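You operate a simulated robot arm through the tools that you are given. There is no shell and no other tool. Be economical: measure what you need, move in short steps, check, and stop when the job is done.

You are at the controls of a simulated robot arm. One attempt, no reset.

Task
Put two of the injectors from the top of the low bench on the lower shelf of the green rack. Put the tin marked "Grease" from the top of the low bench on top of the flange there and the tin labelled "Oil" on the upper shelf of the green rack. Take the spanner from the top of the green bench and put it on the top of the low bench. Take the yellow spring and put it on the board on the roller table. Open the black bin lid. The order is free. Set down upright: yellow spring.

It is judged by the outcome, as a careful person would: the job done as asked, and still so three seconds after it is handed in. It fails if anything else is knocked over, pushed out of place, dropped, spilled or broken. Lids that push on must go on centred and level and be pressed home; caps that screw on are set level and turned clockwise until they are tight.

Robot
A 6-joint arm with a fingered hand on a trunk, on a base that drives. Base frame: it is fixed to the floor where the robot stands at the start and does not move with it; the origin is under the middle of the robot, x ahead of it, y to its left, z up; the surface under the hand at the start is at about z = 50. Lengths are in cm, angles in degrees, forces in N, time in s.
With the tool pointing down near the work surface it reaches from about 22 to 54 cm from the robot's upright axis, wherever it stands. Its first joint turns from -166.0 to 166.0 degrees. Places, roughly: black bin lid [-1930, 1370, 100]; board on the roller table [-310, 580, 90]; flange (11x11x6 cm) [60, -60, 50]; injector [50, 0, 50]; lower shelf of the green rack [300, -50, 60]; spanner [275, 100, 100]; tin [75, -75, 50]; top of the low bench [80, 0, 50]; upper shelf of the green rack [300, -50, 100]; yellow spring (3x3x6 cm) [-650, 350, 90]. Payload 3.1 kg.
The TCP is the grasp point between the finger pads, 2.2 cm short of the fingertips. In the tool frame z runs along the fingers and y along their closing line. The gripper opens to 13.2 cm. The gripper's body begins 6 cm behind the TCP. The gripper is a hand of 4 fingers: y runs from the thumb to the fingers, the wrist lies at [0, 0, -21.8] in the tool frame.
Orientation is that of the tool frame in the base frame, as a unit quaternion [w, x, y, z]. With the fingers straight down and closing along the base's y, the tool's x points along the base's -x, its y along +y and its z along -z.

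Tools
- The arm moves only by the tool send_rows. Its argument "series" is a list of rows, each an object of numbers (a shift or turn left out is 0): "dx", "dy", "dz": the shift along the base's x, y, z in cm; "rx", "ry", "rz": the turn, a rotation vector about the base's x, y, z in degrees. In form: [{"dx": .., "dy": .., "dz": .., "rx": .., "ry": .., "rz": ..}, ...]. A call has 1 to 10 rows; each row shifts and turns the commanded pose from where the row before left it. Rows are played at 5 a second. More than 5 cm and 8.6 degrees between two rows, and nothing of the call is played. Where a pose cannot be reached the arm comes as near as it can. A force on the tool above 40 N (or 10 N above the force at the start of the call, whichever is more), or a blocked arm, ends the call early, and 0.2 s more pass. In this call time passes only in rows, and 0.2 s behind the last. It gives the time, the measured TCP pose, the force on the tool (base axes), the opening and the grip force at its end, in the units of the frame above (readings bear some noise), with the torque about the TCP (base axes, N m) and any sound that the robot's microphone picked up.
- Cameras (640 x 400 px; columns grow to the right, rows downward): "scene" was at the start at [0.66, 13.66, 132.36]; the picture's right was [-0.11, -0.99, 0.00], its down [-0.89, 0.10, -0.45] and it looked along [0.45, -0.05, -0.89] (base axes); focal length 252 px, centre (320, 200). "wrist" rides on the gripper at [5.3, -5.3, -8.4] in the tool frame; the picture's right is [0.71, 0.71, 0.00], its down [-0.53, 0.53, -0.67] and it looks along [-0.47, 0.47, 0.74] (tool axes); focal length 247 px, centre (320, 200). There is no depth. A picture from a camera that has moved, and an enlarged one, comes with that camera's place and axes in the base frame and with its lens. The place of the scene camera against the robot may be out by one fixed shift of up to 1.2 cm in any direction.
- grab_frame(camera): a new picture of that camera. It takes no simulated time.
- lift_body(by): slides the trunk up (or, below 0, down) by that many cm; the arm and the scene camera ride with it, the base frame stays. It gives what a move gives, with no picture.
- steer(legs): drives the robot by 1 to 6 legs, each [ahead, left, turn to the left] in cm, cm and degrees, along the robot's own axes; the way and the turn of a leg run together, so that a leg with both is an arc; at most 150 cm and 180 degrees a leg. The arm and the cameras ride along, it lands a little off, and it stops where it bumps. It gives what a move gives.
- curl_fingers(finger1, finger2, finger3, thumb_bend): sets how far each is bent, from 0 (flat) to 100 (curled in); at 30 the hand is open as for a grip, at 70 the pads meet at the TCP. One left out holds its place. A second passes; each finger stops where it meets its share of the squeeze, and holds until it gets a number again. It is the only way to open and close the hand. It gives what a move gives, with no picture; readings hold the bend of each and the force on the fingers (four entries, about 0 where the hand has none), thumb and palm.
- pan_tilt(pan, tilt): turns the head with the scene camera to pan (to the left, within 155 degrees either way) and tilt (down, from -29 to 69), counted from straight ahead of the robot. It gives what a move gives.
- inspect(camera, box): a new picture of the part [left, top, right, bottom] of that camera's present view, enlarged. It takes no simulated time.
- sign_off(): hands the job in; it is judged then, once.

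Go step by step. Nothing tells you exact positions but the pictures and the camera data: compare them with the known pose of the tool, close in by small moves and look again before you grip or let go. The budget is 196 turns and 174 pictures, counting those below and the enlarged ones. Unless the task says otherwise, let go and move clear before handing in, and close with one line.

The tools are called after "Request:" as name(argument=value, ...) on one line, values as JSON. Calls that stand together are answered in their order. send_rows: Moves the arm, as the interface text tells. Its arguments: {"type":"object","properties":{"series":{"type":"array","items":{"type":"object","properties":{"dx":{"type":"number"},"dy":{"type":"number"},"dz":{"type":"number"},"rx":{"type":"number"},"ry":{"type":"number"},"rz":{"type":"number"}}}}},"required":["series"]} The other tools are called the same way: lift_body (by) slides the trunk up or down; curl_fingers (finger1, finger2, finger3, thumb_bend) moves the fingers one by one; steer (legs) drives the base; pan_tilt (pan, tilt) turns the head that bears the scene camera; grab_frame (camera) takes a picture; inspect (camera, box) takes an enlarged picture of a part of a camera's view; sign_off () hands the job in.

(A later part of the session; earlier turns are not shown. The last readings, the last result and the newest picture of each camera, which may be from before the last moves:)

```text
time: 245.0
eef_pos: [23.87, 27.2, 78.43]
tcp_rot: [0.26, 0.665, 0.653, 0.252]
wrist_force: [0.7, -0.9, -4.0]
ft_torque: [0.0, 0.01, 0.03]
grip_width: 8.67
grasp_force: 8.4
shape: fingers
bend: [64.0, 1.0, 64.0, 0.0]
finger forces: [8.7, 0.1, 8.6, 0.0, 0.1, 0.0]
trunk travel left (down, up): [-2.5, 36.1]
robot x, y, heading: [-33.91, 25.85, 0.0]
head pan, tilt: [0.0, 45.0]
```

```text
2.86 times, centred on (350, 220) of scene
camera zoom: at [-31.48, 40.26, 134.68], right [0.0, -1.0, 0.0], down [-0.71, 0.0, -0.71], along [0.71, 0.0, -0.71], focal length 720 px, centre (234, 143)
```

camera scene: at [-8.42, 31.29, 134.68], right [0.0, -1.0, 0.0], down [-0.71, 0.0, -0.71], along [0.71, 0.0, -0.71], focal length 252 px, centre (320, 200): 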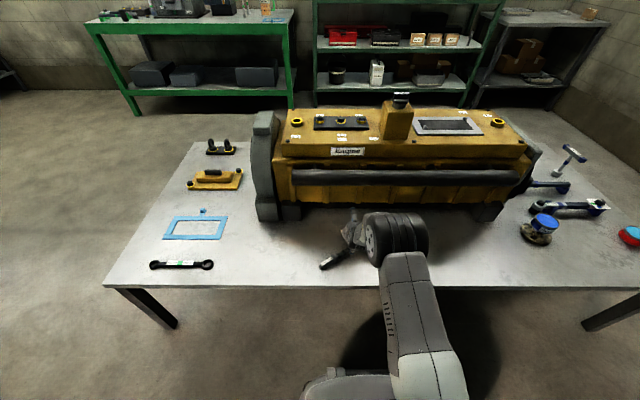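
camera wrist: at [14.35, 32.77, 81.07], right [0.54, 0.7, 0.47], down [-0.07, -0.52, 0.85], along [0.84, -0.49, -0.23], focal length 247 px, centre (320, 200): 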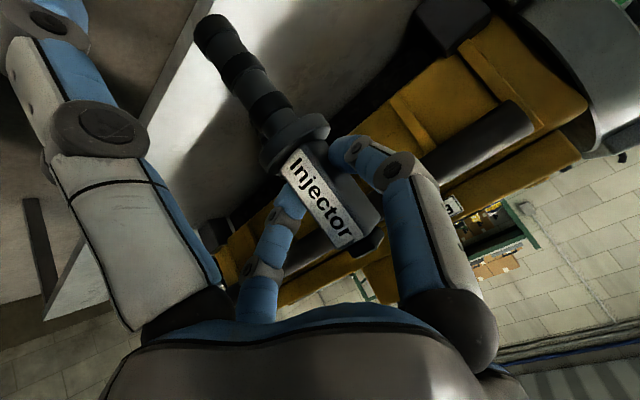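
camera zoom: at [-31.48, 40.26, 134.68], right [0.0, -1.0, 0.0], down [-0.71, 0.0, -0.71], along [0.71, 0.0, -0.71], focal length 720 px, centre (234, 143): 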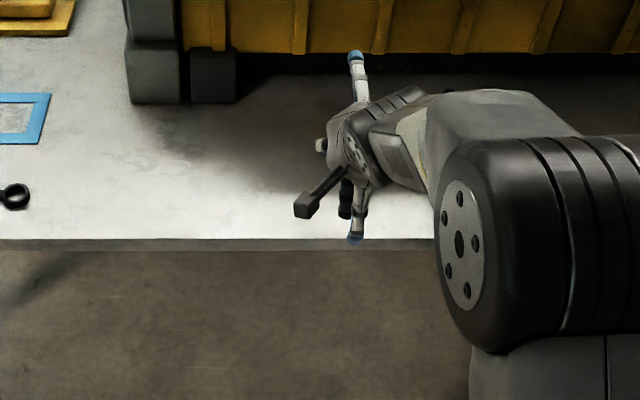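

Nearly vertical; add ~5° more pitch, then drive to the rack.

Request:
send_rows(series=[{"ry": -5, "dz": 3}])

Request:
steer(legs=[[-6, -90, 0], [0, -95, 0], [150, 0, 0], [85, 0, 0], [0, 40, 0]])

Request:
pan_tilt(pan=-10, tilt=42)

Request:
grab_frame(camera="scene")

```text
time: 245.4
eef_pos: [24.1, 27.12, 79.67]
tcp_rot: [0.283, 0.658, 0.643, 0.27]
wrist_force: [-0.3, 0.4, -2.7]
ft_torque: [0.01, 0.05, 0.02]
grip_width: 8.65
grasp_force: 8.1
shape: fingers
bend: [64.0, 1.0, 64.0, 0.0]
finger forces: [8.5, 0.0, 8.6, 0.0, 0.1, 0.0]
out of reach, approached as far as the arm can: row 1
trunk travel left (down, up): [-2.5, 36.1]
robot x, y, heading: [-34.18, 25.49, 0.0]
head pan, tilt: [0.0, 45.0]
```

```text
time: 267.9
eef_pos: [252.92, -122.49, 79.73]
tcp_rot: [0.286, 0.667, 0.635, 0.265]
wrist_force: [-0.3, -0.1, -2.8]
ft_torque: [0.01, -0.01, 0.01]
grip_width: 8.64
grasp_force: 8.7
shape: fingers
bend: [64.0, 1.0, 64.0, 0.0]
finger forces: [8.6, 0.0, 8.6, 0.1, 0.0, 0.1]
trunk travel left (down, up): [-2.5, 36.1]
robot x, y, heading: [194.59, -122.07, -1.7]
head pan, tilt: [0.0, 45.0]
```

```text
time: 268.6
eef_pos: [252.75, -122.63, 79.82]
tcp_rot: [0.287, 0.667, 0.635, 0.265]
wrist_force: [1.5, 0.4, -4.4]
ft_torque: [0.0, 0.03, -0.01]
grip_width: 8.65
grasp_force: 8.6
shape: fingers
bend: [64.0, 1.0, 64.0, 0.0]
finger forces: [8.7, 0.0, 8.6, 0.0, 0.0, 0.1]
trunk travel left (down, up): [-2.5, 36.1]
robot x, y, heading: [194.34, -122.51, -1.4]
head pan, tilt: [-10.0, 42.0]
```

```text
47 pictures are left
camera scene: at [197.64, -109.4, 135.11], right [-0.2, -0.98, 0.0], down [-0.66, 0.13, -0.74], along [0.73, -0.15, -0.67], focal length 252 px, centre (320, 200)
```

scene: 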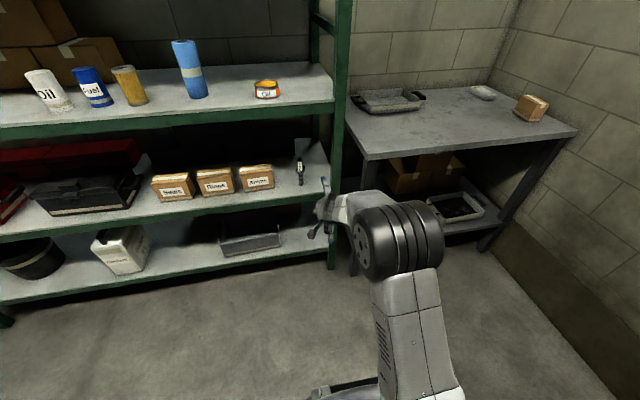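

Plan to set it at about (284,−112.5), in front-right of the Shims box and clear of injector 1. Move closer and check tilt.

Request:
steer(legs=[[0, 0, 1.5], [18, 8.5, 0]])

Request:
grab_frame(camera="wrist")

Request:
inspect(camera="scene", box=[230, 140, 390, 260])

```text
time: 270.6
eef_pos: [270.7, -112.61, 79.78]
tcp_rot: [0.284, 0.658, 0.644, 0.269]
wrist_force: [-0.6, 0.0, -3.7]
ft_torque: [0.01, 0.02, -0.01]
grip_width: 8.66
grasp_force: 8.8
shape: fingers
bend: [64.0, 1.0, 64.0, 0.0]
finger forces: [8.6, 0.1, 8.6, 0.1, 0.0, 0.1]
trunk travel left (down, up): [-2.5, 36.1]
robot x, y, heading: [212.16, -113.99, 0.3]
head pan, tilt: [-10.0, 42.0]
```

```text
46 pictures are left
camera wrist: at [261.09, -107.07, 81.79], right [0.51, 0.7, 0.5], down [-0.13, -0.51, 0.85], along [0.85, -0.5, -0.17], focal length 247 px, centre (320, 200)
```

wrist: 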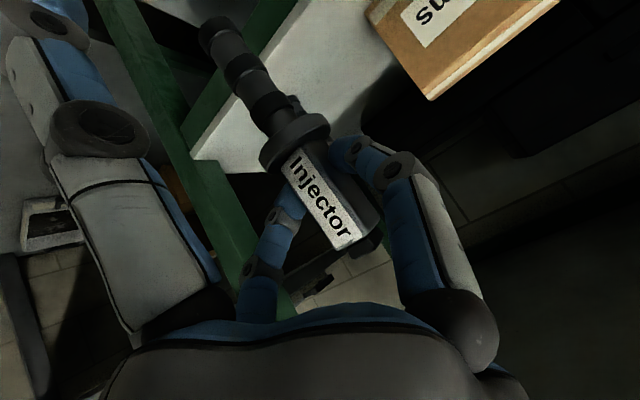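

```text
3.33 times, centred on (310, 200) of scene
camera zoom: at [215.36, -100.94, 135.1], right [-0.17, -0.98, 0.0], down [-0.66, 0.12, -0.74], along [0.73, -0.13, -0.67], focal length 840 px, centre (353, 200)
```

zoom: 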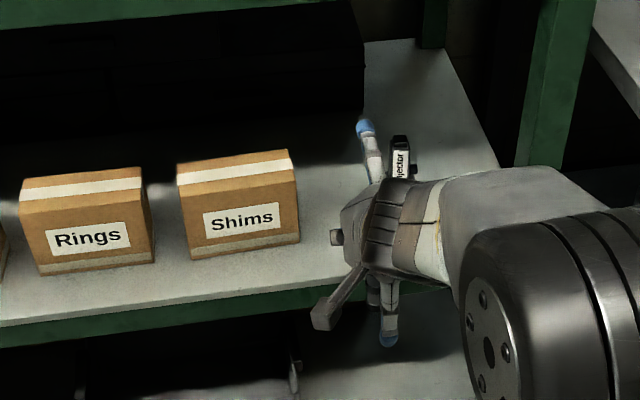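

Nearly vertical and between box and injector 1. Drive in 13 cm, then lower.

Request:
steer(legs=[[13.3, 0, 0]])

Request:
send_rows(series=[{"dz": -2, "ry": -1}, {"dz": -1.5, "ry": -1}])

Request:
grab_frame(camera="wrist")

Request:
inspect(camera="scene", box=[230, 140, 350, 240])

```text
time: 271.8
eef_pos: [283.83, -112.6, 79.7]
tcp_rot: [0.283, 0.658, 0.644, 0.269]
wrist_force: [0.4, -0.1, -3.0]
ft_torque: [0.02, 0.01, -0.02]
grip_width: 8.63
grasp_force: 8.7
shape: fingers
bend: [64.0, 1.0, 64.0, 0.0]
finger forces: [8.7, 0.1, 8.7, 0.0, 0.1, 0.0]
trunk travel left (down, up): [-2.5, 36.1]
robot x, y, heading: [225.92, -114.12, -0.0]
head pan, tilt: [-10.0, 42.0]
```

```text
time: 272.4
eef_pos: [283.77, -113.0, 78.2]
tcp_rot: [0.294, 0.657, 0.64, 0.27]
wrist_force: [0.4, -1.4, -3.7]
ft_torque: [-0.01, 0.02, 0.01]
grip_width: 8.62
grasp_force: 9.3
shape: fingers
bend: [64.0, 1.0, 64.0, 0.0]
finger forces: [8.6, 0.1, 8.6, 0.1, 0.1, 0.0]
out of reach, approached as far as the arm can: row 1, 2
trunk travel left (down, up): [-2.5, 36.1]
robot x, y, heading: [225.42, -113.8, -0.1]
head pan, tilt: [-10.0, 42.0]
```

```text
44 pictures are left
camera wrist: at [274.03, -107.3, 80.03], right [0.51, 0.7, 0.5], down [-0.15, -0.5, 0.85], along [0.85, -0.51, -0.15], focal length 247 px, centre (320, 200)
```

wrist: 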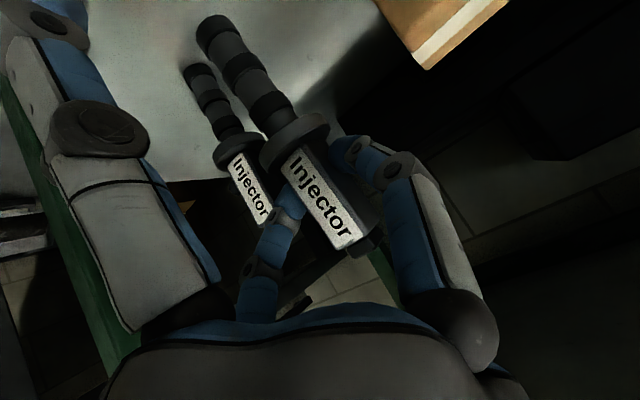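

```text
4.00 times, centred on (290, 190) of scene
camera zoom: at [228.3, -100.96, 135.11], right [-0.17, -0.98, 0.0], down [-0.66, 0.12, -0.74], along [0.73, -0.13, -0.67], focal length 1008 px, centre (440, 240)
```

zoom: 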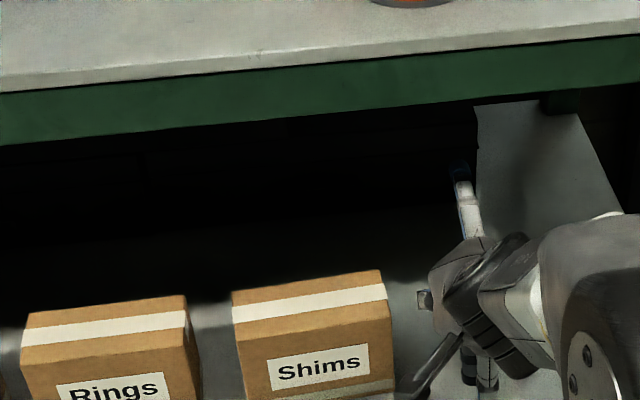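

Slight lean (bottom toward −x/−y by ~4°). Correct the roll a little and lower to contact.

Request:
send_rows(series=[{"dz": -1.5, "rx": 1.5}, {"dz": -1, "rx": 1.5}, {"dz": -0.6}])

Request:
send_rows(series=[{"dz": -0.5}, {"dz": -0.4}])

```text
time: 273.2
eef_pos: [283.27, -110.73, 75.41]
tcp_rot: [0.277, 0.66, 0.632, 0.297]
wrist_force: [0.1, -0.1, -3.2]
ft_torque: [-0.01, -0.01, -0.02]
grip_width: 8.64
grasp_force: 8.8
shape: fingers
bend: [64.0, 1.0, 64.0, 0.0]
finger forces: [8.5, 0.1, 8.6, 0.1, 0.0, 0.0]
out of reach, approached as far as the arm can: row 1, 2, 3
trunk travel left (down, up): [-2.5, 36.1]
robot x, y, heading: [225.46, -113.74, 0.0]
head pan, tilt: [-10.0, 42.0]
```

```text
time: 273.8
eef_pos: [283.14, -110.36, 74.46]
tcp_rot: [0.278, 0.661, 0.63, 0.298]
wrist_force: [0.8, 0.2, 2.0]
ft_torque: [0.0, -0.04, -0.01]
grip_width: 8.62
grasp_force: 9.8
shape: fingers
bend: [64.0, 1.0, 64.0, 0.0]
finger forces: [9.3, 0.0, 9.6, 0.1, 0.0, 0.1]
out of reach, approached as far as the arm can: row 2
trunk travel left (down, up): [-2.5, 36.1]
robot x, y, heading: [225.42, -113.91, 0.3]
head pan, tilt: [-10.0, 42.0]
```

Request:
grab_frame(camera="wrist")

Request:
pan_tilt(pan=-14, tilt=48)

Request:
inspect(camera="scene", box=[250, 130, 370, 230])

```text
42 pictures are left
camera wrist: at [273.41, -104.9, 76.54], right [0.49, 0.67, 0.56], down [-0.16, -0.56, 0.82], along [0.86, -0.49, -0.16], focal length 247 px, centre (320, 200)
```

wrist: 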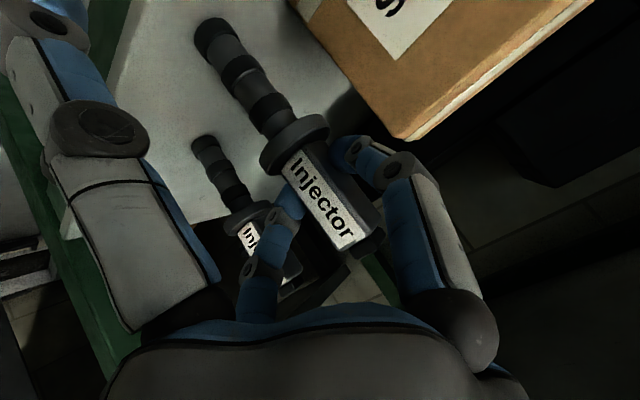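

```text
time: 274.5
eef_pos: [283.01, -110.31, 74.44]
tcp_rot: [0.278, 0.66, 0.631, 0.297]
wrist_force: [1.1, 0.1, 3.5]
ft_torque: [-0.04, -0.04, -0.02]
grip_width: 8.66
grasp_force: 9.8
shape: fingers
bend: [64.0, 1.0, 64.0, 0.0]
finger forces: [10.0, 0.0, 10.1, 0.0, 0.0, 0.1]
trunk travel left (down, up): [-2.5, 36.1]
robot x, y, heading: [225.61, -113.92, 0.3]
head pan, tilt: [-14.0, 48.0]
```

```text
4.00 times, centred on (310, 180) of scene
camera zoom: at [227.61, -101.42, 134.27], right [-0.24, -0.97, 0.0], down [-0.72, 0.18, -0.67], along [0.65, -0.16, -0.74], focal length 1008 px, centre (360, 280)
```

zoom: 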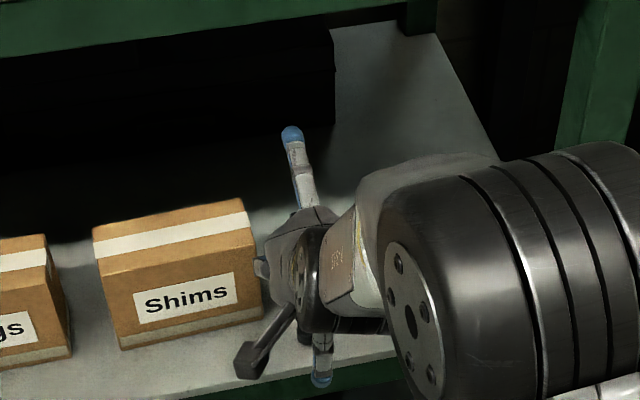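

Both injectors now look parallel (upright). Release gently.

Request:
curl_fingers(finger1=56, finger3=56)

Request:
grab_frame(camera="wrist")

```text
time: 275.5
eef_pos: [283.1, -110.37, 74.35]
tcp_rot: [0.277, 0.66, 0.632, 0.297]
wrist_force: [0.4, -0.9, -0.1]
ft_torque: [-0.02, -0.03, -0.01]
grip_width: 9.01
grasp_force: 0.2
shape: fingers
bend: [56.0, 1.0, 56.0, 0.0]
finger forces: [0.0, 0.1, 0.0, 0.1, 0.1, 0.0]
trunk travel left (down, up): [-2.5, 36.1]
robot x, y, heading: [225.9, -113.99, 0.2]
head pan, tilt: [-14.0, 48.0]
```

```text
40 pictures are left
camera wrist: at [273.38, -104.89, 76.47], right [0.49, 0.67, 0.55], down [-0.16, -0.56, 0.82], along [0.86, -0.49, -0.17], focal length 247 px, centre (320, 200)
```

wrist: 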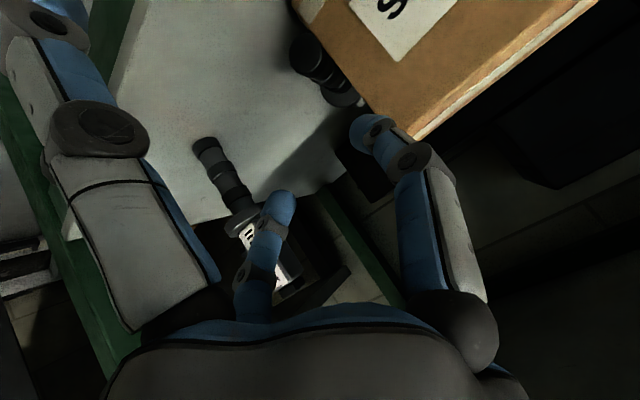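

On release it toppled forward and now lies on the lower shelf beside the Shims box; injector 1 still stands. It is on the shelf, so I'll retreat straight back and check.

Request:
send_rows(series=[{"dx": -2, "dz": 0.5}, {"dx": -4, "dz": 1}, {"dx": -4, "dz": 1}, {"dx": -4}])

Request:
steer(legs=[[-30, 0, 0]])

Request:
inspect(camera="scene", box=[180, 40, 380, 200])

```text
time: 276.5
eef_pos: [269.27, -110.22, 77.9]
tcp_rot: [0.281, 0.658, 0.635, 0.291]
wrist_force: [-0.7, -0.5, -0.4]
ft_torque: [-0.03, 0.01, -0.03]
grip_width: 9.01
grasp_force: 0.0
shape: fingers
bend: [56.0, 1.0, 56.0, 0.0]
finger forces: [0.0, 0.0, 0.1, 0.1, 0.1, 0.0]
out of reach, approached as far as the arm can: row 1, 4
trunk travel left (down, up): [-2.5, 36.1]
robot x, y, heading: [225.72, -113.96, 0.2]
head pan, tilt: [-14.0, 48.0]
```

```text
time: 278.6
eef_pos: [239.14, -110.29, 77.88]
tcp_rot: [0.282, 0.66, 0.633, 0.29]
wrist_force: [0.1, -0.6, -1.1]
ft_torque: [0.03, -0.02, -0.03]
grip_width: 9.01
grasp_force: 0.1
shape: fingers
bend: [56.0, 1.0, 56.0, 0.0]
finger forces: [0.0, 0.0, 0.0, 0.0, 0.1, 0.0]
trunk travel left (down, up): [-2.5, 36.1]
robot x, y, heading: [195.44, -113.84, -0.4]
head pan, tilt: [-14.0, 48.0]
```

```text
2.50 times, centred on (280, 120) of scene
camera zoom: at [197.47, -101.37, 134.26], right [-0.25, -0.97, 0.0], down [-0.72, 0.18, -0.67], along [0.65, -0.17, -0.74], focal length 630 px, centre (420, 400)
```

zoom: 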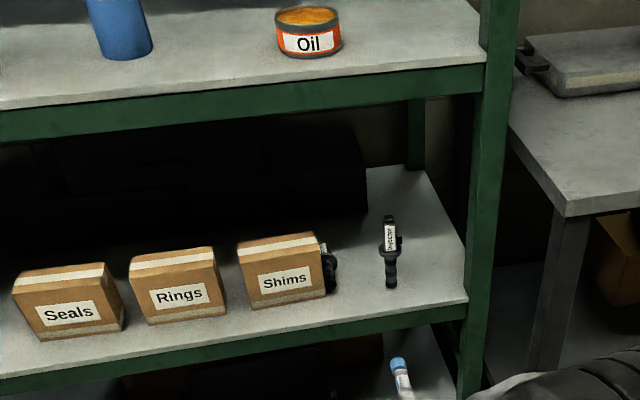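

Both injectors are on the lower shelf and nothing else moved. Re-level the hand, raise the trunk for 90 cm-high tables, and drive toward the yellow spring.

Request:
send_rows(series=[{"ry": 8, "dx": -1}, {"ry": 8, "dx": -1}, {"ry": 8, "dx": -1}, {"ry": 8, "dx": -1}, {"ry": 8, "dx": -1}, {"ry": 6}])

Request:
lift_body(by=28)

Request:
curl_fingers(finger1=30, finger2=30, finger3=30, thumb_bend=30)

Request:
steer(legs=[[0, -46, 0], [-130, 0, 0], [-125, 0, 0], [-105, 102, 0], [-105, 102, 0], [-105, 102, 0]])

Request:
pan_tilt(pan=145, tilt=15)

Request:
grab_frame(camera="scene")

```text
time: 280.0
eef_pos: [236.46, -112.54, 78.02]
tcp_rot: [0.145, 0.716, 0.677, 0.083]
wrist_force: [0.6, -0.4, 0.4]
ft_torque: [0.02, 0.0, 0.0]
grip_width: 9.03
grasp_force: 0.1
shape: fingers
bend: [56.0, 0.0, 56.0, 0.0]
finger forces: [0.1, 0.0, 0.0, 0.1, 0.1, 0.1]
out of reach, approached as far as the arm can: row 2, 3, 4
trunk travel left (down, up): [-2.5, 36.1]
robot x, y, heading: [195.35, -113.61, -0.4]
head pan, tilt: [-14.0, 48.0]
```

```text
time: 282.8
eef_pos: [236.63, -112.44, 106.01]
tcp_rot: [0.145, 0.717, 0.677, 0.084]
wrist_force: [-0.5, 0.5, -0.1]
ft_torque: [-0.01, 0.03, -0.02]
grip_width: 8.98
grasp_force: 0.1
shape: fingers
bend: [56.0, 0.0, 56.0, 0.0]
finger forces: [0.0, 0.1, 0.0, 0.1, 0.0, 0.0]
trunk travel left (down, up): [-30.5, 8.1]
robot x, y, heading: [195.41, -113.64, -0.3]
head pan, tilt: [-14.0, 48.0]
```

```text
time: 283.8
eef_pos: [236.51, -112.52, 106.03]
tcp_rot: [0.144, 0.716, 0.678, 0.084]
wrist_force: [-0.4, -0.2, 0.6]
ft_torque: [-0.02, -0.01, 0.0]
grip_width: 8.77
grasp_force: 0.1
shape: fingers
bend: [30.0, 30.0, 30.0, 30.0]
finger forces: [0.0, 0.1, 0.0, 0.1, 0.0, 0.1]
trunk travel left (down, up): [-30.5, 8.1]
robot x, y, heading: [195.51, -113.83, -0.4]
head pan, tilt: [-14.0, 48.0]
```

```text
time: 319.4
eef_pos: [-317.31, 170.39, 106.15]
tcp_rot: [0.147, 0.733, 0.659, 0.08]
wrist_force: [-0.1, 0.2, -1.0]
ft_torque: [-0.03, -0.01, -0.03]
grip_width: 8.74
grasp_force: 0.0
shape: fingers
bend: [30.0, 30.0, 30.0, 30.0]
finger forces: [0.0, 0.0, 0.0, 0.0, 0.1, 0.0]
trunk travel left (down, up): [-30.5, 8.1]
robot x, y, heading: [-358.18, 170.82, -3.3]
head pan, tilt: [-14.0, 48.0]
```

```text
time: 321.8
eef_pos: [-317.37, 170.46, 105.98]
tcp_rot: [0.147, 0.733, 0.659, 0.079]
wrist_force: [0.5, 0.6, 0.4]
ft_torque: [0.01, 0.01, 0.01]
grip_width: 8.8
grasp_force: 0.0
shape: fingers
bend: [30.0, 30.0, 30.0, 30.0]
finger forces: [0.0, 0.0, 0.0, 0.1, 0.1, 0.0]
trunk travel left (down, up): [-30.5, 8.1]
robot x, y, heading: [-358.46, 171.39, -3.4]
head pan, tilt: [145.0, 15.0]
```

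```text
38 pictures are left
camera scene: at [-370.59, 191.62, 167.38], right [0.62, 0.78, 0.0], down [0.2, -0.16, -0.97], along [-0.76, 0.6, -0.26], focal length 252 px, centre (320, 200)
```

scene: 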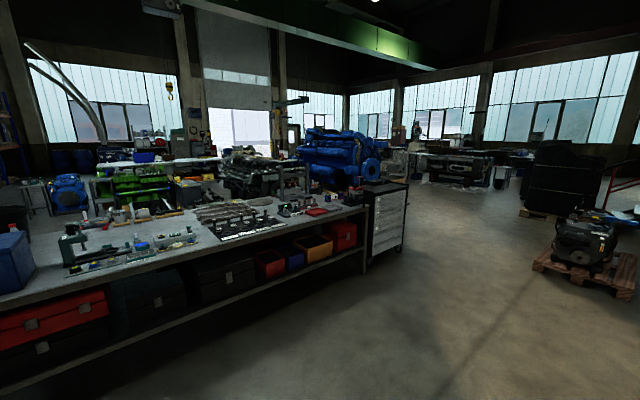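

The spring should be near (281,200) on this long workbench. Zoom.

Request:
inspect(camera="scene", box=[200, 170, 380, 260])

```text
3.56 times, centred on (290, 215) of scene
camera zoom: at [-370.59, 191.62, 167.38], right [0.62, 0.78, 0.0], down [0.2, -0.16, -0.97], along [-0.76, 0.6, -0.26], focal length 896 px, centre (427, 147)
```

zoom: 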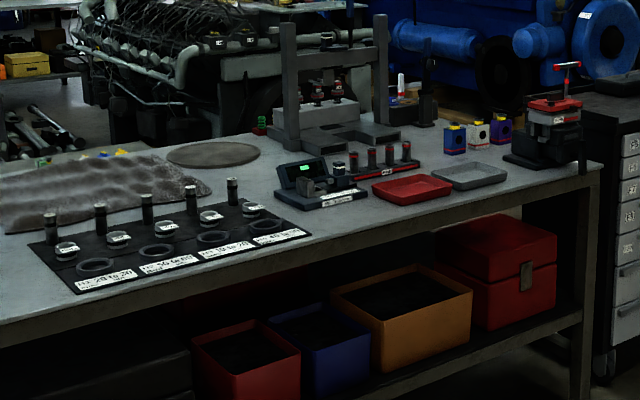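

Request:
inspect(camera="scene", box=[270, 185, 370, 230])

```text
6.40 times, centred on (320, 208) of scene
camera zoom: at [-370.59, 191.62, 167.38], right [0.62, 0.78, 0.0], down [0.2, -0.16, -0.97], along [-0.76, 0.6, -0.26], focal length 1613 px, centre (320, 152)
```

zoom: 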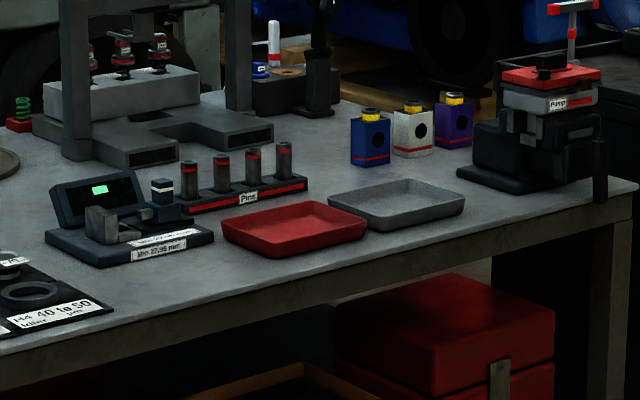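

A green spring stands near (−648,337); the yellow one is likely beside it, deep on the bench. Drive to the bench's far end for a better view.

Request:
steer(legs=[[0, 0, 3.4], [-40, 135, 0], [-45, 135, 0]])

Request:
pan_tilt(pan=-155, tilt=12)

Request:
grab_frame(camera="scene")

```text
time: 335.9
eef_pos: [-400.65, 442.01, 106.04]
tcp_rot: [0.146, 0.72, 0.674, 0.082]
wrist_force: [0.4, -0.1, 0.2]
ft_torque: [-0.01, 0.0, -0.03]
grip_width: 8.75
grasp_force: 0.2
shape: fingers
bend: [30.0, 30.0, 30.0, 30.0]
finger forces: [0.0, 0.0, 0.0, 0.1, 0.1, 0.0]
trunk travel left (down, up): [-30.5, 8.1]
robot x, y, heading: [-441.82, 440.87, -1.3]
head pan, tilt: [145.0, 15.0]
```

```text
time: 340.0
eef_pos: [-400.49, 441.91, 105.91]
tcp_rot: [0.146, 0.72, 0.674, 0.083]
wrist_force: [-0.4, -0.7, -0.5]
ft_torque: [0.0, 0.02, 0.01]
grip_width: 8.78
grasp_force: 0.1
shape: fingers
bend: [30.0, 30.0, 30.0, 30.0]
finger forces: [0.1, 0.1, 0.0, 0.1, 0.0, 0.0]
trunk travel left (down, up): [-30.5, 8.1]
robot x, y, heading: [-441.63, 441.13, -0.8]
head pan, tilt: [-154.7, 12.0]
```

```text
35 pictures are left
camera scene: at [-455.52, 451.81, 167.87], right [-0.41, 0.91, 0.0], down [0.19, 0.09, -0.98], along [-0.89, -0.4, -0.21], focal length 252 px, centre (320, 200)
```

scene: 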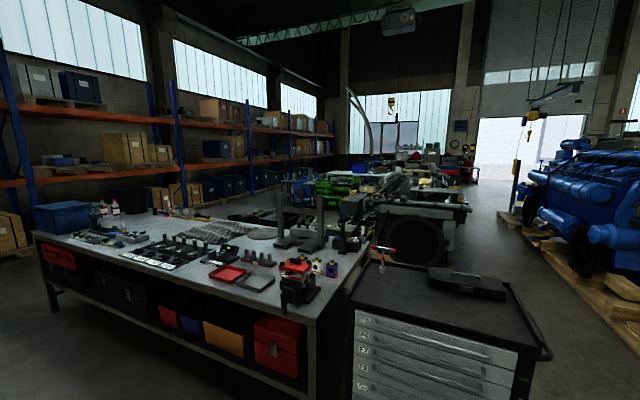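

Request:
inspect(camera="scene", box=[220, 195, 380, 295])

```text
4.00 times, centred on (300, 245) of scene
camera zoom: at [-455.52, 451.81, 167.87], right [-0.41, 0.91, 0.0], down [0.19, 0.09, -0.98], along [-0.89, -0.4, -0.21], focal length 1008 px, centre (400, 20)
```

zoom: 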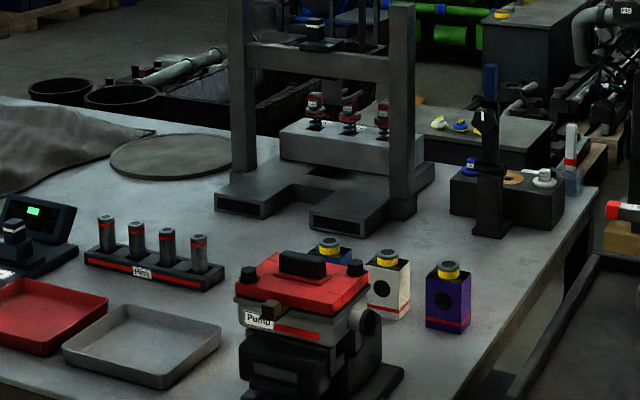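

The springs must be by the bench's back edge near (−648,340); the back aisle (x≈−700) looks passable around the tool cabinet. Level and retract the hand, then drive around to the back.

Request:
send_rows(series=[{"ry": 6, "rx": 2}, {"ry": 6, "rx": 2}, {"ry": 6.5, "rx": 2}, {"dx": -4, "dz": 2}, {"dx": -4, "dz": 2}, {"dx": -3, "dz": 2}])

Request:
steer(legs=[[0, 0, 0.8], [-100, 98, 0], [-110, 8, 0]])

Request:
pan_tilt(pan=-120, tilt=25)

Request:
grab_frame(camera="scene")

```text
time: 341.4
eef_pos: [-411.58, 442.09, 112.21]
tcp_rot: [-0.001, 0.732, 0.682, 0.001]
wrist_force: [-0.2, 1.0, 0.0]
ft_torque: [0.03, 0.0, 0.01]
grip_width: 8.76
grasp_force: 0.0
shape: fingers
bend: [30.0, 30.0, 30.0, 30.0]
finger forces: [0.1, 0.1, 0.0, 0.1, 0.1, 0.0]
trunk travel left (down, up): [-30.5, 8.1]
robot x, y, heading: [-441.56, 440.85, -0.9]
head pan, tilt: [-154.7, 12.0]
```

```text
time: 353.9
eef_pos: [-621.07, 548.6, 112.21]
tcp_rot: [-0.001, 0.724, 0.69, 0.001]
wrist_force: [0.0, 0.2, 0.0]
ft_torque: [0.04, 0.0, 0.03]
grip_width: 8.76
grasp_force: 0.0
shape: fingers
bend: [30.0, 30.0, 30.0, 30.0]
finger forces: [0.0, 0.0, 0.0, 0.0, 0.0, 0.1]
trunk travel left (down, up): [-30.5, 8.1]
robot x, y, heading: [-651.32, 547.12, 0.3]
head pan, tilt: [-154.7, 12.0]
```

```text
time: 354.9
eef_pos: [-621.14, 548.67, 112.36]
tcp_rot: [-0.001, 0.724, 0.69, 0.001]
wrist_force: [-0.2, -0.3, 0.3]
ft_torque: [0.0, -0.03, 0.0]
grip_width: 8.75
grasp_force: 0.1
shape: fingers
bend: [30.0, 30.0, 30.0, 30.0]
finger forces: [0.0, 0.1, 0.0, 0.1, 0.1, 0.0]
trunk travel left (down, up): [-30.5, 8.1]
robot x, y, heading: [-651.19, 546.94, -0.2]
head pan, tilt: [-120.0, 25.0]
```

```text
33 pictures are left
camera scene: at [-661.51, 553.49, 165.76], right [-0.87, 0.5, 0.0], down [0.21, 0.37, -0.91], along [-0.45, -0.79, -0.42], focal length 252 px, centre (320, 200)
```

scene: 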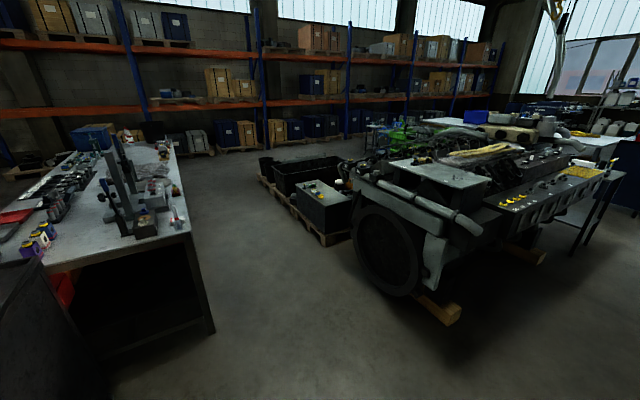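

The aisle is wide and clear. Zoom on the bench's back edge for the springs.

Request:
inspect(camera="scene", box=[80, 130, 210, 250])

```text
3.33 times, centred on (145, 190) of scene
camera zoom: at [-661.51, 553.49, 165.76], right [-0.87, 0.5, 0.0], down [0.21, 0.37, -0.91], along [-0.45, -0.79, -0.42], focal length 840 px, centre (903, 233)
```

zoom: 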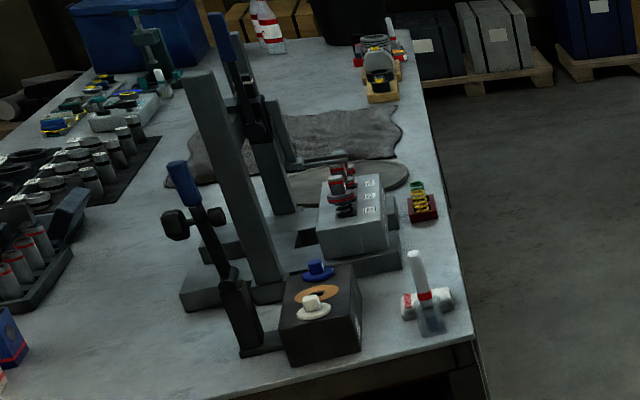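

Yellow spring stands on a small red base at about (−653,347) by the back edge, with a green one behind. Drive into the aisle beside it.

Request:
steer(legs=[[-50, -50, 0], [0, -75, 0], [0, -76, 0]])

Request:
pan_tilt(pan=5, tilt=52)

Request:
grab_frame(camera="scene")

```text
time: 366.3
eef_pos: [-670.3, 346.24, 112.23]
tcp_rot: [-0.002, 0.721, 0.693, 0.001]
wrist_force: [0.9, 0.4, 0.6]
ft_torque: [0.0, 0.03, 0.01]
grip_width: 8.77
grasp_force: 0.0
shape: fingers
bend: [30.0, 30.0, 30.0, 30.0]
finger forces: [0.1, 0.0, 0.0, 0.0, 0.0, 0.0]
trunk travel left (down, up): [-30.5, 8.1]
robot x, y, heading: [-700.68, 344.39, 0.6]
head pan, tilt: [-120.0, 25.0]
```

```text
time: 368.3
eef_pos: [-670.23, 346.3, 112.29]
tcp_rot: [-0.001, 0.722, 0.692, 0.001]
wrist_force: [0.9, -0.6, -0.6]
ft_torque: [0.03, 0.01, -0.01]
grip_width: 8.78
grasp_force: 0.0
shape: fingers
bend: [30.0, 30.0, 30.0, 30.0]
finger forces: [0.1, 0.0, 0.0, 0.0, 0.0, 0.1]
trunk travel left (down, up): [-30.5, 8.1]
robot x, y, heading: [-700.67, 344.56, 0.5]
head pan, tilt: [5.0, 52.0]
```

```text
31 pictures are left
camera scene: at [-698.78, 359.55, 161.74], right [0.1, -1.0, 0.0], down [-0.78, -0.08, -0.62], along [0.61, 0.06, -0.79], focal length 252 px, centre (320, 200)
```

scene: 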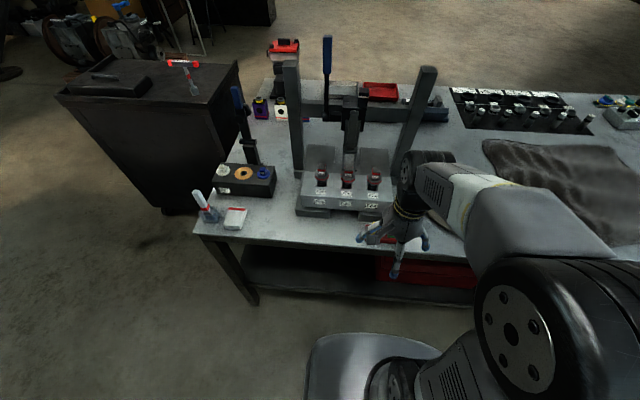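

Request:
grab_frame(camera="wrist")

```text
30 pictures are left
camera wrist: at [-675.52, 351.77, 120.77], right [0.73, 0.68, 0.0], down [0.51, -0.55, 0.67], along [0.45, -0.49, -0.75], focal length 247 px, centre (320, 200)
```

wrist: 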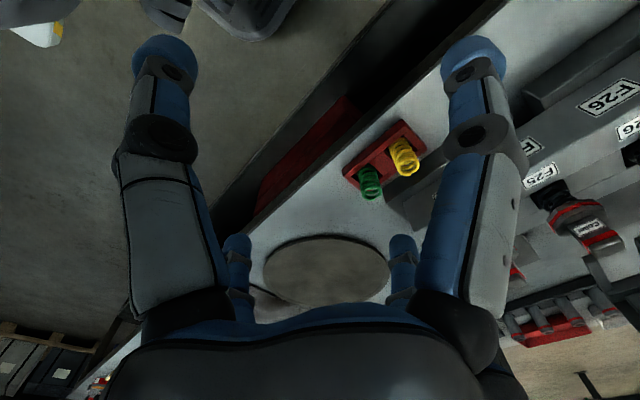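

Yellow spring at (−656.1,346.9), top z≈96; green one 7 cm away toward −y. Yaw the hand 45° so fingers straddle diagonally, pre-curl and move above.

Request:
send_rows(series=[{"rz": 8, "dx": 2}, {"rz": 8, "dx": 2.5}, {"rz": 8, "dx": 2.5}, {"rz": 8, "dx": 2.5}, {"rz": 8, "dx": 2.5}, {"rz": 5, "dx": 2.1, "dy": 0.6}, {"dz": -4}])

Request:
curl_fingers(finger1=46, finger2=46, finger3=46, thumb_bend=46)

Request:
grab_frame(camera="wrist")

```text
time: 369.9
eef_pos: [-656.11, 346.97, 108.14]
tcp_rot: [-0.002, 0.399, 0.917, -0.001]
wrist_force: [0.4, -0.3, 0.6]
ft_torque: [-0.04, 0.02, 0.01]
grip_width: 8.77
grasp_force: 0.1
shape: fingers
bend: [30.0, 30.0, 30.0, 30.0]
finger forces: [0.0, 0.0, 0.0, 0.1, 0.0, 0.1]
trunk travel left (down, up): [-30.5, 8.1]
robot x, y, heading: [-700.42, 344.34, 0.6]
head pan, tilt: [5.0, 52.0]
```

```text
time: 370.9
eef_pos: [-656.24, 346.84, 108.17]
tcp_rot: [-0.001, 0.401, 0.916, 0.0]
wrist_force: [-0.2, 0.1, 0.3]
ft_torque: [-0.01, 0.0, -0.01]
grip_width: 5.09
grasp_force: 0.0
shape: fingers
bend: [46.0, 46.0, 46.0, 46.0]
finger forces: [0.0, 0.0, 0.1, 0.2, 0.0, 0.0]
trunk travel left (down, up): [-30.5, 8.1]
robot x, y, heading: [-700.36, 344.6, 0.6]
head pan, tilt: [5.0, 52.0]
```

```text
29 pictures are left
camera wrist: at [-663.82, 347.13, 116.78], right [0.04, 1.0, 0.0], down [0.75, -0.03, 0.67], along [0.67, -0.03, -0.75], focal length 247 px, centre (320, 200)
```

wrist: 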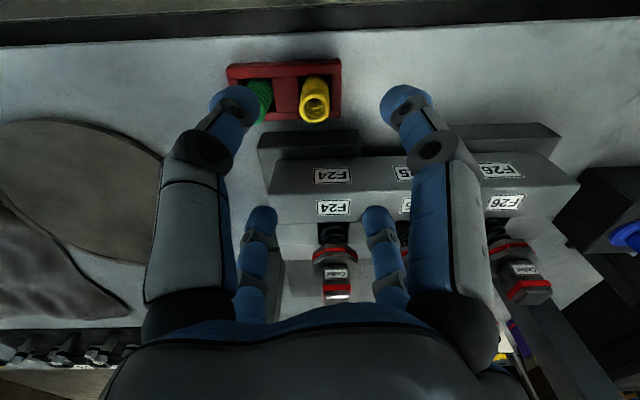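

Spring refined to (−655.9,346.3). The press foot is close on the far side, so I'll pitch the hand ~12° back-leaning, then descend partway and check.

Request:
send_rows(series=[{"ry": -6, "dx": 0.2, "dy": -0.5}, {"ry": -6}, {"dz": -4}, {"dz": -3.5}])

Request:
grab_frame(camera="wrist")

```text
time: 371.9
eef_pos: [-656.05, 346.23, 100.61]
tcp_rot: [0.094, 0.399, 0.911, 0.042]
wrist_force: [0.0, 0.4, -0.7]
ft_torque: [0.01, 0.02, 0.01]
grip_width: 5.11
grasp_force: 0.1
shape: fingers
bend: [46.0, 46.0, 46.0, 46.0]
finger forces: [0.0, 0.0, 0.0, 0.1, 0.0, 0.1]
trunk travel left (down, up): [-30.5, 8.1]
robot x, y, heading: [-700.6, 344.72, 0.7]
head pan, tilt: [5.0, 52.0]
```

```text
28 pictures are left
camera wrist: at [-665.15, 346.48, 107.47], right [0.04, 1.0, 0.01], down [0.59, -0.03, 0.81], along [0.81, -0.03, -0.59], focal length 247 px, centre (320, 200)
```

wrist: 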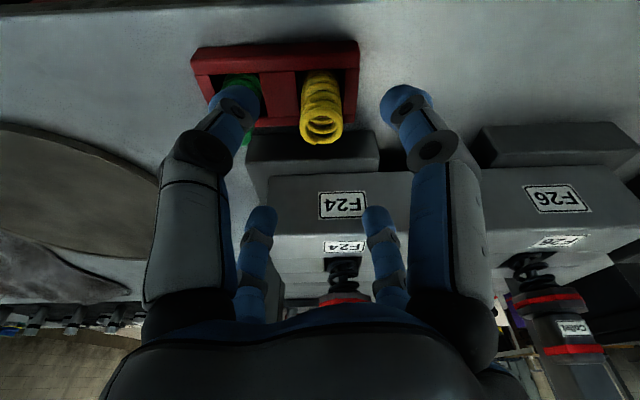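

Centred on the yellow spring with clearance to the green one. Descend slowly.

Request:
send_rows(series=[{"dz": -2.5}, {"dz": -2}, {"dz": -1.5}])

Request:
grab_frame(camera="wrist")

```text
time: 372.7
eef_pos: [-655.9, 346.4, 94.73]
tcp_rot: [0.093, 0.399, 0.911, 0.043]
wrist_force: [-0.1, 0.1, 0.4]
ft_torque: [-0.03, -0.03, 0.0]
grip_width: 5.07
grasp_force: 0.1
shape: fingers
bend: [46.0, 46.0, 46.0, 46.0]
finger forces: [0.0, 0.0, 0.0, 0.0, 0.0, 0.1]
trunk travel left (down, up): [-30.5, 8.1]
robot x, y, heading: [-700.24, 344.47, 0.4]
head pan, tilt: [5.0, 52.0]
```

```text
27 pictures are left
camera wrist: at [-665.07, 346.64, 101.53], right [0.04, 1.0, 0.01], down [0.59, -0.03, 0.81], along [0.81, -0.03, -0.59], focal length 247 px, centre (320, 200)
```

wrist: 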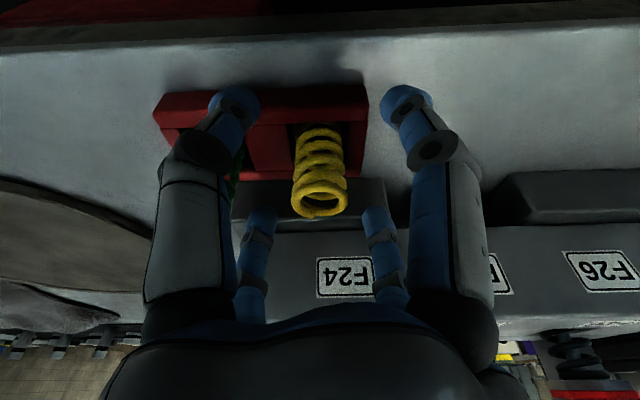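

Spring is centred in the fingers. Lower a touch and grip.

Request:
send_rows(series=[{"dz": -0.5}])

Request:
curl_fingers(finger1=76, finger2=76, finger3=76, thumb_bend=76)

Request:
send_rows(series=[{"dz": 1}, {"dz": 2}, {"dz": 4}, {"dz": 4}, {"dz": 4}, {"dx": -4}, {"dx": -4}, {"dx": -4}])

Request:
grab_frame(camera="wrist")

```text
time: 373.1
eef_pos: [-655.94, 346.31, 94.21]
tcp_rot: [0.094, 0.399, 0.911, 0.042]
wrist_force: [0.4, -0.7, -0.3]
ft_torque: [0.02, -0.01, 0.0]
grip_width: 5.1
grasp_force: 0.1
shape: fingers
bend: [46.0, 46.0, 46.0, 46.0]
finger forces: [0.0, 0.1, 0.0, 0.0, 0.0, 0.1]
trunk travel left (down, up): [-30.5, 8.1]
robot x, y, heading: [-700.67, 344.47, 0.6]
head pan, tilt: [5.0, 52.0]
```

```text
time: 374.1
eef_pos: [-655.91, 346.46, 94.24]
tcp_rot: [0.094, 0.399, 0.911, 0.042]
wrist_force: [-0.8, -0.7, 0.2]
ft_torque: [-0.02, -0.01, 0.0]
grip_width: 0.55
grasp_force: 19.2
shape: fingers
bend: [64.0, 61.0, 61.0, 66.0]
finger forces: [7.3, 10.3, 9.2, 0.0, 11.9, 0.0]
trunk travel left (down, up): [-30.5, 8.1]
robot x, y, heading: [-700.28, 344.57, 0.7]
head pan, tilt: [5.0, 52.0]
```

```text
time: 375.9
eef_pos: [-667.87, 346.28, 109.39]
tcp_rot: [0.094, 0.4, 0.911, 0.042]
wrist_force: [-0.3, 0.5, -0.8]
ft_torque: [-0.03, 0.01, 0.0]
grip_width: 0.5
grasp_force: 20.1
shape: fingers
bend: [64.0, 60.0, 61.0, 67.0]
finger forces: [7.6, 10.4, 9.9, 0.0, 11.5, 0.0]
trunk travel left (down, up): [-30.5, 8.1]
robot x, y, heading: [-700.44, 344.55, 0.5]
head pan, tilt: [5.0, 52.0]
```

```text
26 pictures are left
camera wrist: at [-677.2, 346.6, 116.07], right [0.04, 1.0, 0.01], down [0.59, -0.03, 0.81], along [0.81, -0.03, -0.59], focal length 247 px, centre (320, 200)
```

wrist: 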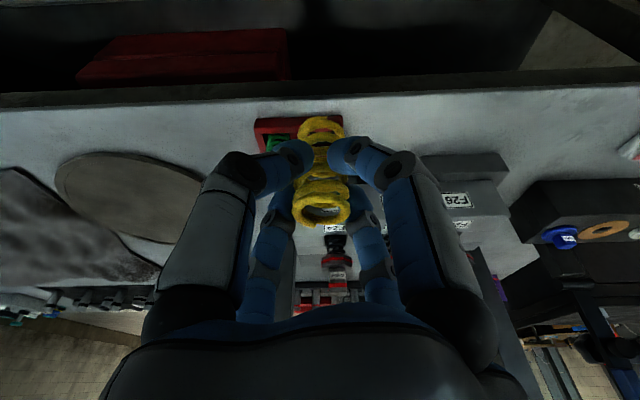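

Spring is held upright. Drive back out and toward the roller table near (−310,580), facing +y.

Request:
steer(legs=[[0, 75, 0], [0, 76, 0], [50, 52, 0], [110, -5, 0], [100, -98, 0], [115, -10, 0]])

Request:
steer(legs=[[0, 0, 90]])

Request:
pan_tilt(pan=0, tilt=25)

Request:
grab_frame(camera="scene")

```text
time: 404.4
eef_pos: [-293.89, 436.3, 109.13]
tcp_rot: [0.095, 0.401, 0.91, 0.042]
wrist_force: [0.1, 0.6, -0.6]
ft_torque: [0.02, 0.01, 0.0]
grip_width: 0.5
grasp_force: 19.4
shape: fingers
bend: [64.0, 60.0, 61.0, 67.0]
finger forces: [7.6, 10.4, 9.8, 0.0, 11.5, 0.0]
trunk travel left (down, up): [-30.5, 8.1]
robot x, y, heading: [-326.69, 434.9, 0.4]
head pan, tilt: [5.0, 52.0]
```

```text
time: 408.7
eef_pos: [-328.39, 467.36, 109.31]
tcp_rot: [0.037, -0.363, 0.926, 0.096]
wrist_force: [-0.4, 0.8, 0.2]
ft_torque: [-0.03, 0.03, -0.01]
grip_width: 0.49
grasp_force: 19.3
shape: fingers
bend: [64.0, 60.0, 61.0, 67.0]
finger forces: [7.4, 10.4, 9.6, 0.0, 11.0, 0.0]
trunk travel left (down, up): [-30.5, 8.1]
robot x, y, heading: [-326.49, 434.59, 91.0]
head pan, tilt: [5.0, 52.0]
```

```text
time: 409.6
eef_pos: [-328.48, 467.28, 109.23]
tcp_rot: [0.036, -0.363, 0.926, 0.096]
wrist_force: [0.8, -0.5, 0.7]
ft_torque: [0.02, 0.0, 0.03]
grip_width: 0.44
grasp_force: 20.2
shape: fingers
bend: [64.0, 60.0, 61.0, 67.0]
finger forces: [7.3, 10.4, 9.7, 0.0, 11.1, 0.0]
trunk travel left (down, up): [-30.5, 8.1]
robot x, y, heading: [-326.15, 434.87, 91.0]
head pan, tilt: [0.0, 25.0]
```

```text
25 pictures are left
camera scene: at [-340.89, 437.31, 165.75], right [1.0, 0.01, 0.0], down [0.01, -0.42, -0.91], along [-0.01, 0.91, -0.42], focal length 252 px, centre (320, 200)
```

scene: 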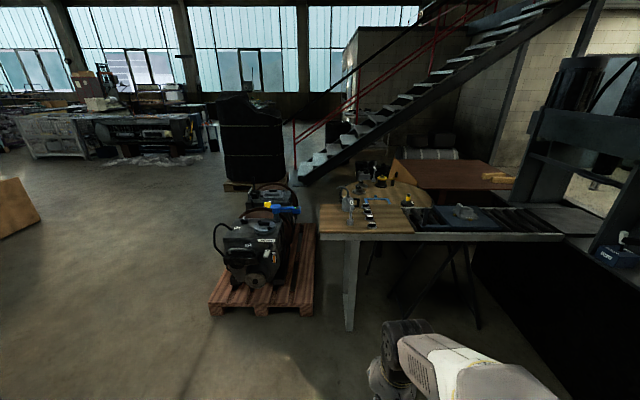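

Request:
inspect(camera="scene", box=[310, 150, 570, 260])

```text
2.46 times, centred on (440, 205) of scene
camera zoom: at [-340.89, 437.31, 165.75], right [1.0, 0.01, 0.0], down [0.01, -0.42, -0.91], along [-0.01, 0.91, -0.42], focal length 620 px, centre (25, 188)
```

zoom: 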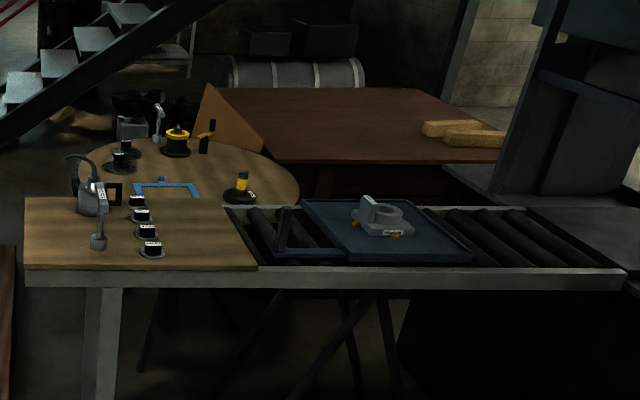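

The wooden board is at the left end of the roller table, x −341…−289, y 558–585; its right front part is free (~(−297,568)). Drive up to it.

Request:
steer(legs=[[0, 0, -1], [0, -30, 0], [78, 0, 0]])

Request:
pan_tilt(pan=0, tilt=48)

Request:
grab_frame(camera="scene")

Request:
grab_frame(camera="wrist")

```text
time: 415.8
eef_pos: [-295.99, 543.82, 109.3]
tcp_rot: [0.037, -0.35, 0.931, 0.095]
wrist_force: [-0.8, -0.3, -0.4]
ft_torque: [-0.01, -0.02, -0.02]
grip_width: 0.5
grasp_force: 19.7
shape: fingers
bend: [64.0, 60.0, 61.0, 67.0]
finger forces: [7.4, 10.4, 9.7, 0.0, 11.1, 0.0]
trunk travel left (down, up): [-30.5, 8.1]
robot x, y, heading: [-295.04, 510.98, 89.0]
head pan, tilt: [0.0, 25.0]
```

```text
time: 416.6
eef_pos: [-295.89, 543.83, 109.37]
tcp_rot: [0.038, -0.35, 0.931, 0.096]
wrist_force: [0.3, 0.1, 0.2]
ft_torque: [-0.03, -0.01, -0.02]
grip_width: 0.48
grasp_force: 19.2
shape: fingers
bend: [64.0, 60.0, 61.0, 67.0]
finger forces: [7.3, 10.5, 9.7, 0.0, 11.1, 0.0]
trunk travel left (down, up): [-30.5, 8.1]
robot x, y, heading: [-295.05, 511.31, 89.1]
head pan, tilt: [0.0, 48.0]
```

```text
23 pictures are left
camera scene: at [-309.29, 512.81, 162.29], right [1.0, -0.02, 0.0], down [-0.01, -0.74, -0.67], along [0.01, 0.67, -0.74], focal length 252 px, centre (320, 200)
```

scene: 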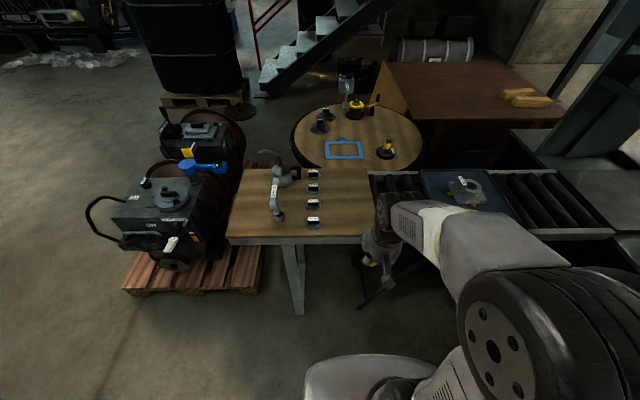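

```text
22 pictures are left
camera wrist: at [-296.6, 534.67, 116.05], right [-1.0, 0.07, 0.01], down [0.05, 0.59, 0.81], along [0.05, 0.8, -0.59], focal length 247 px, centre (320, 200)
```

wrist: 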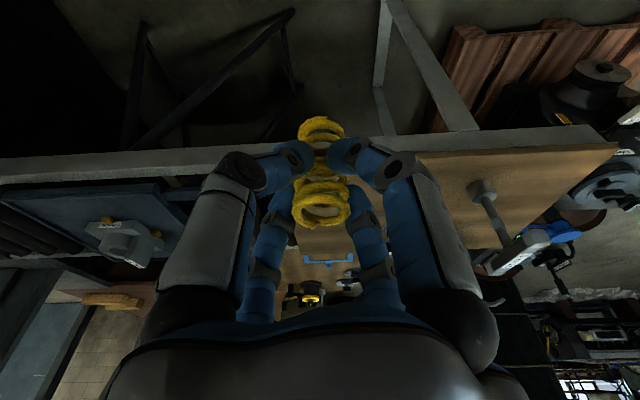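

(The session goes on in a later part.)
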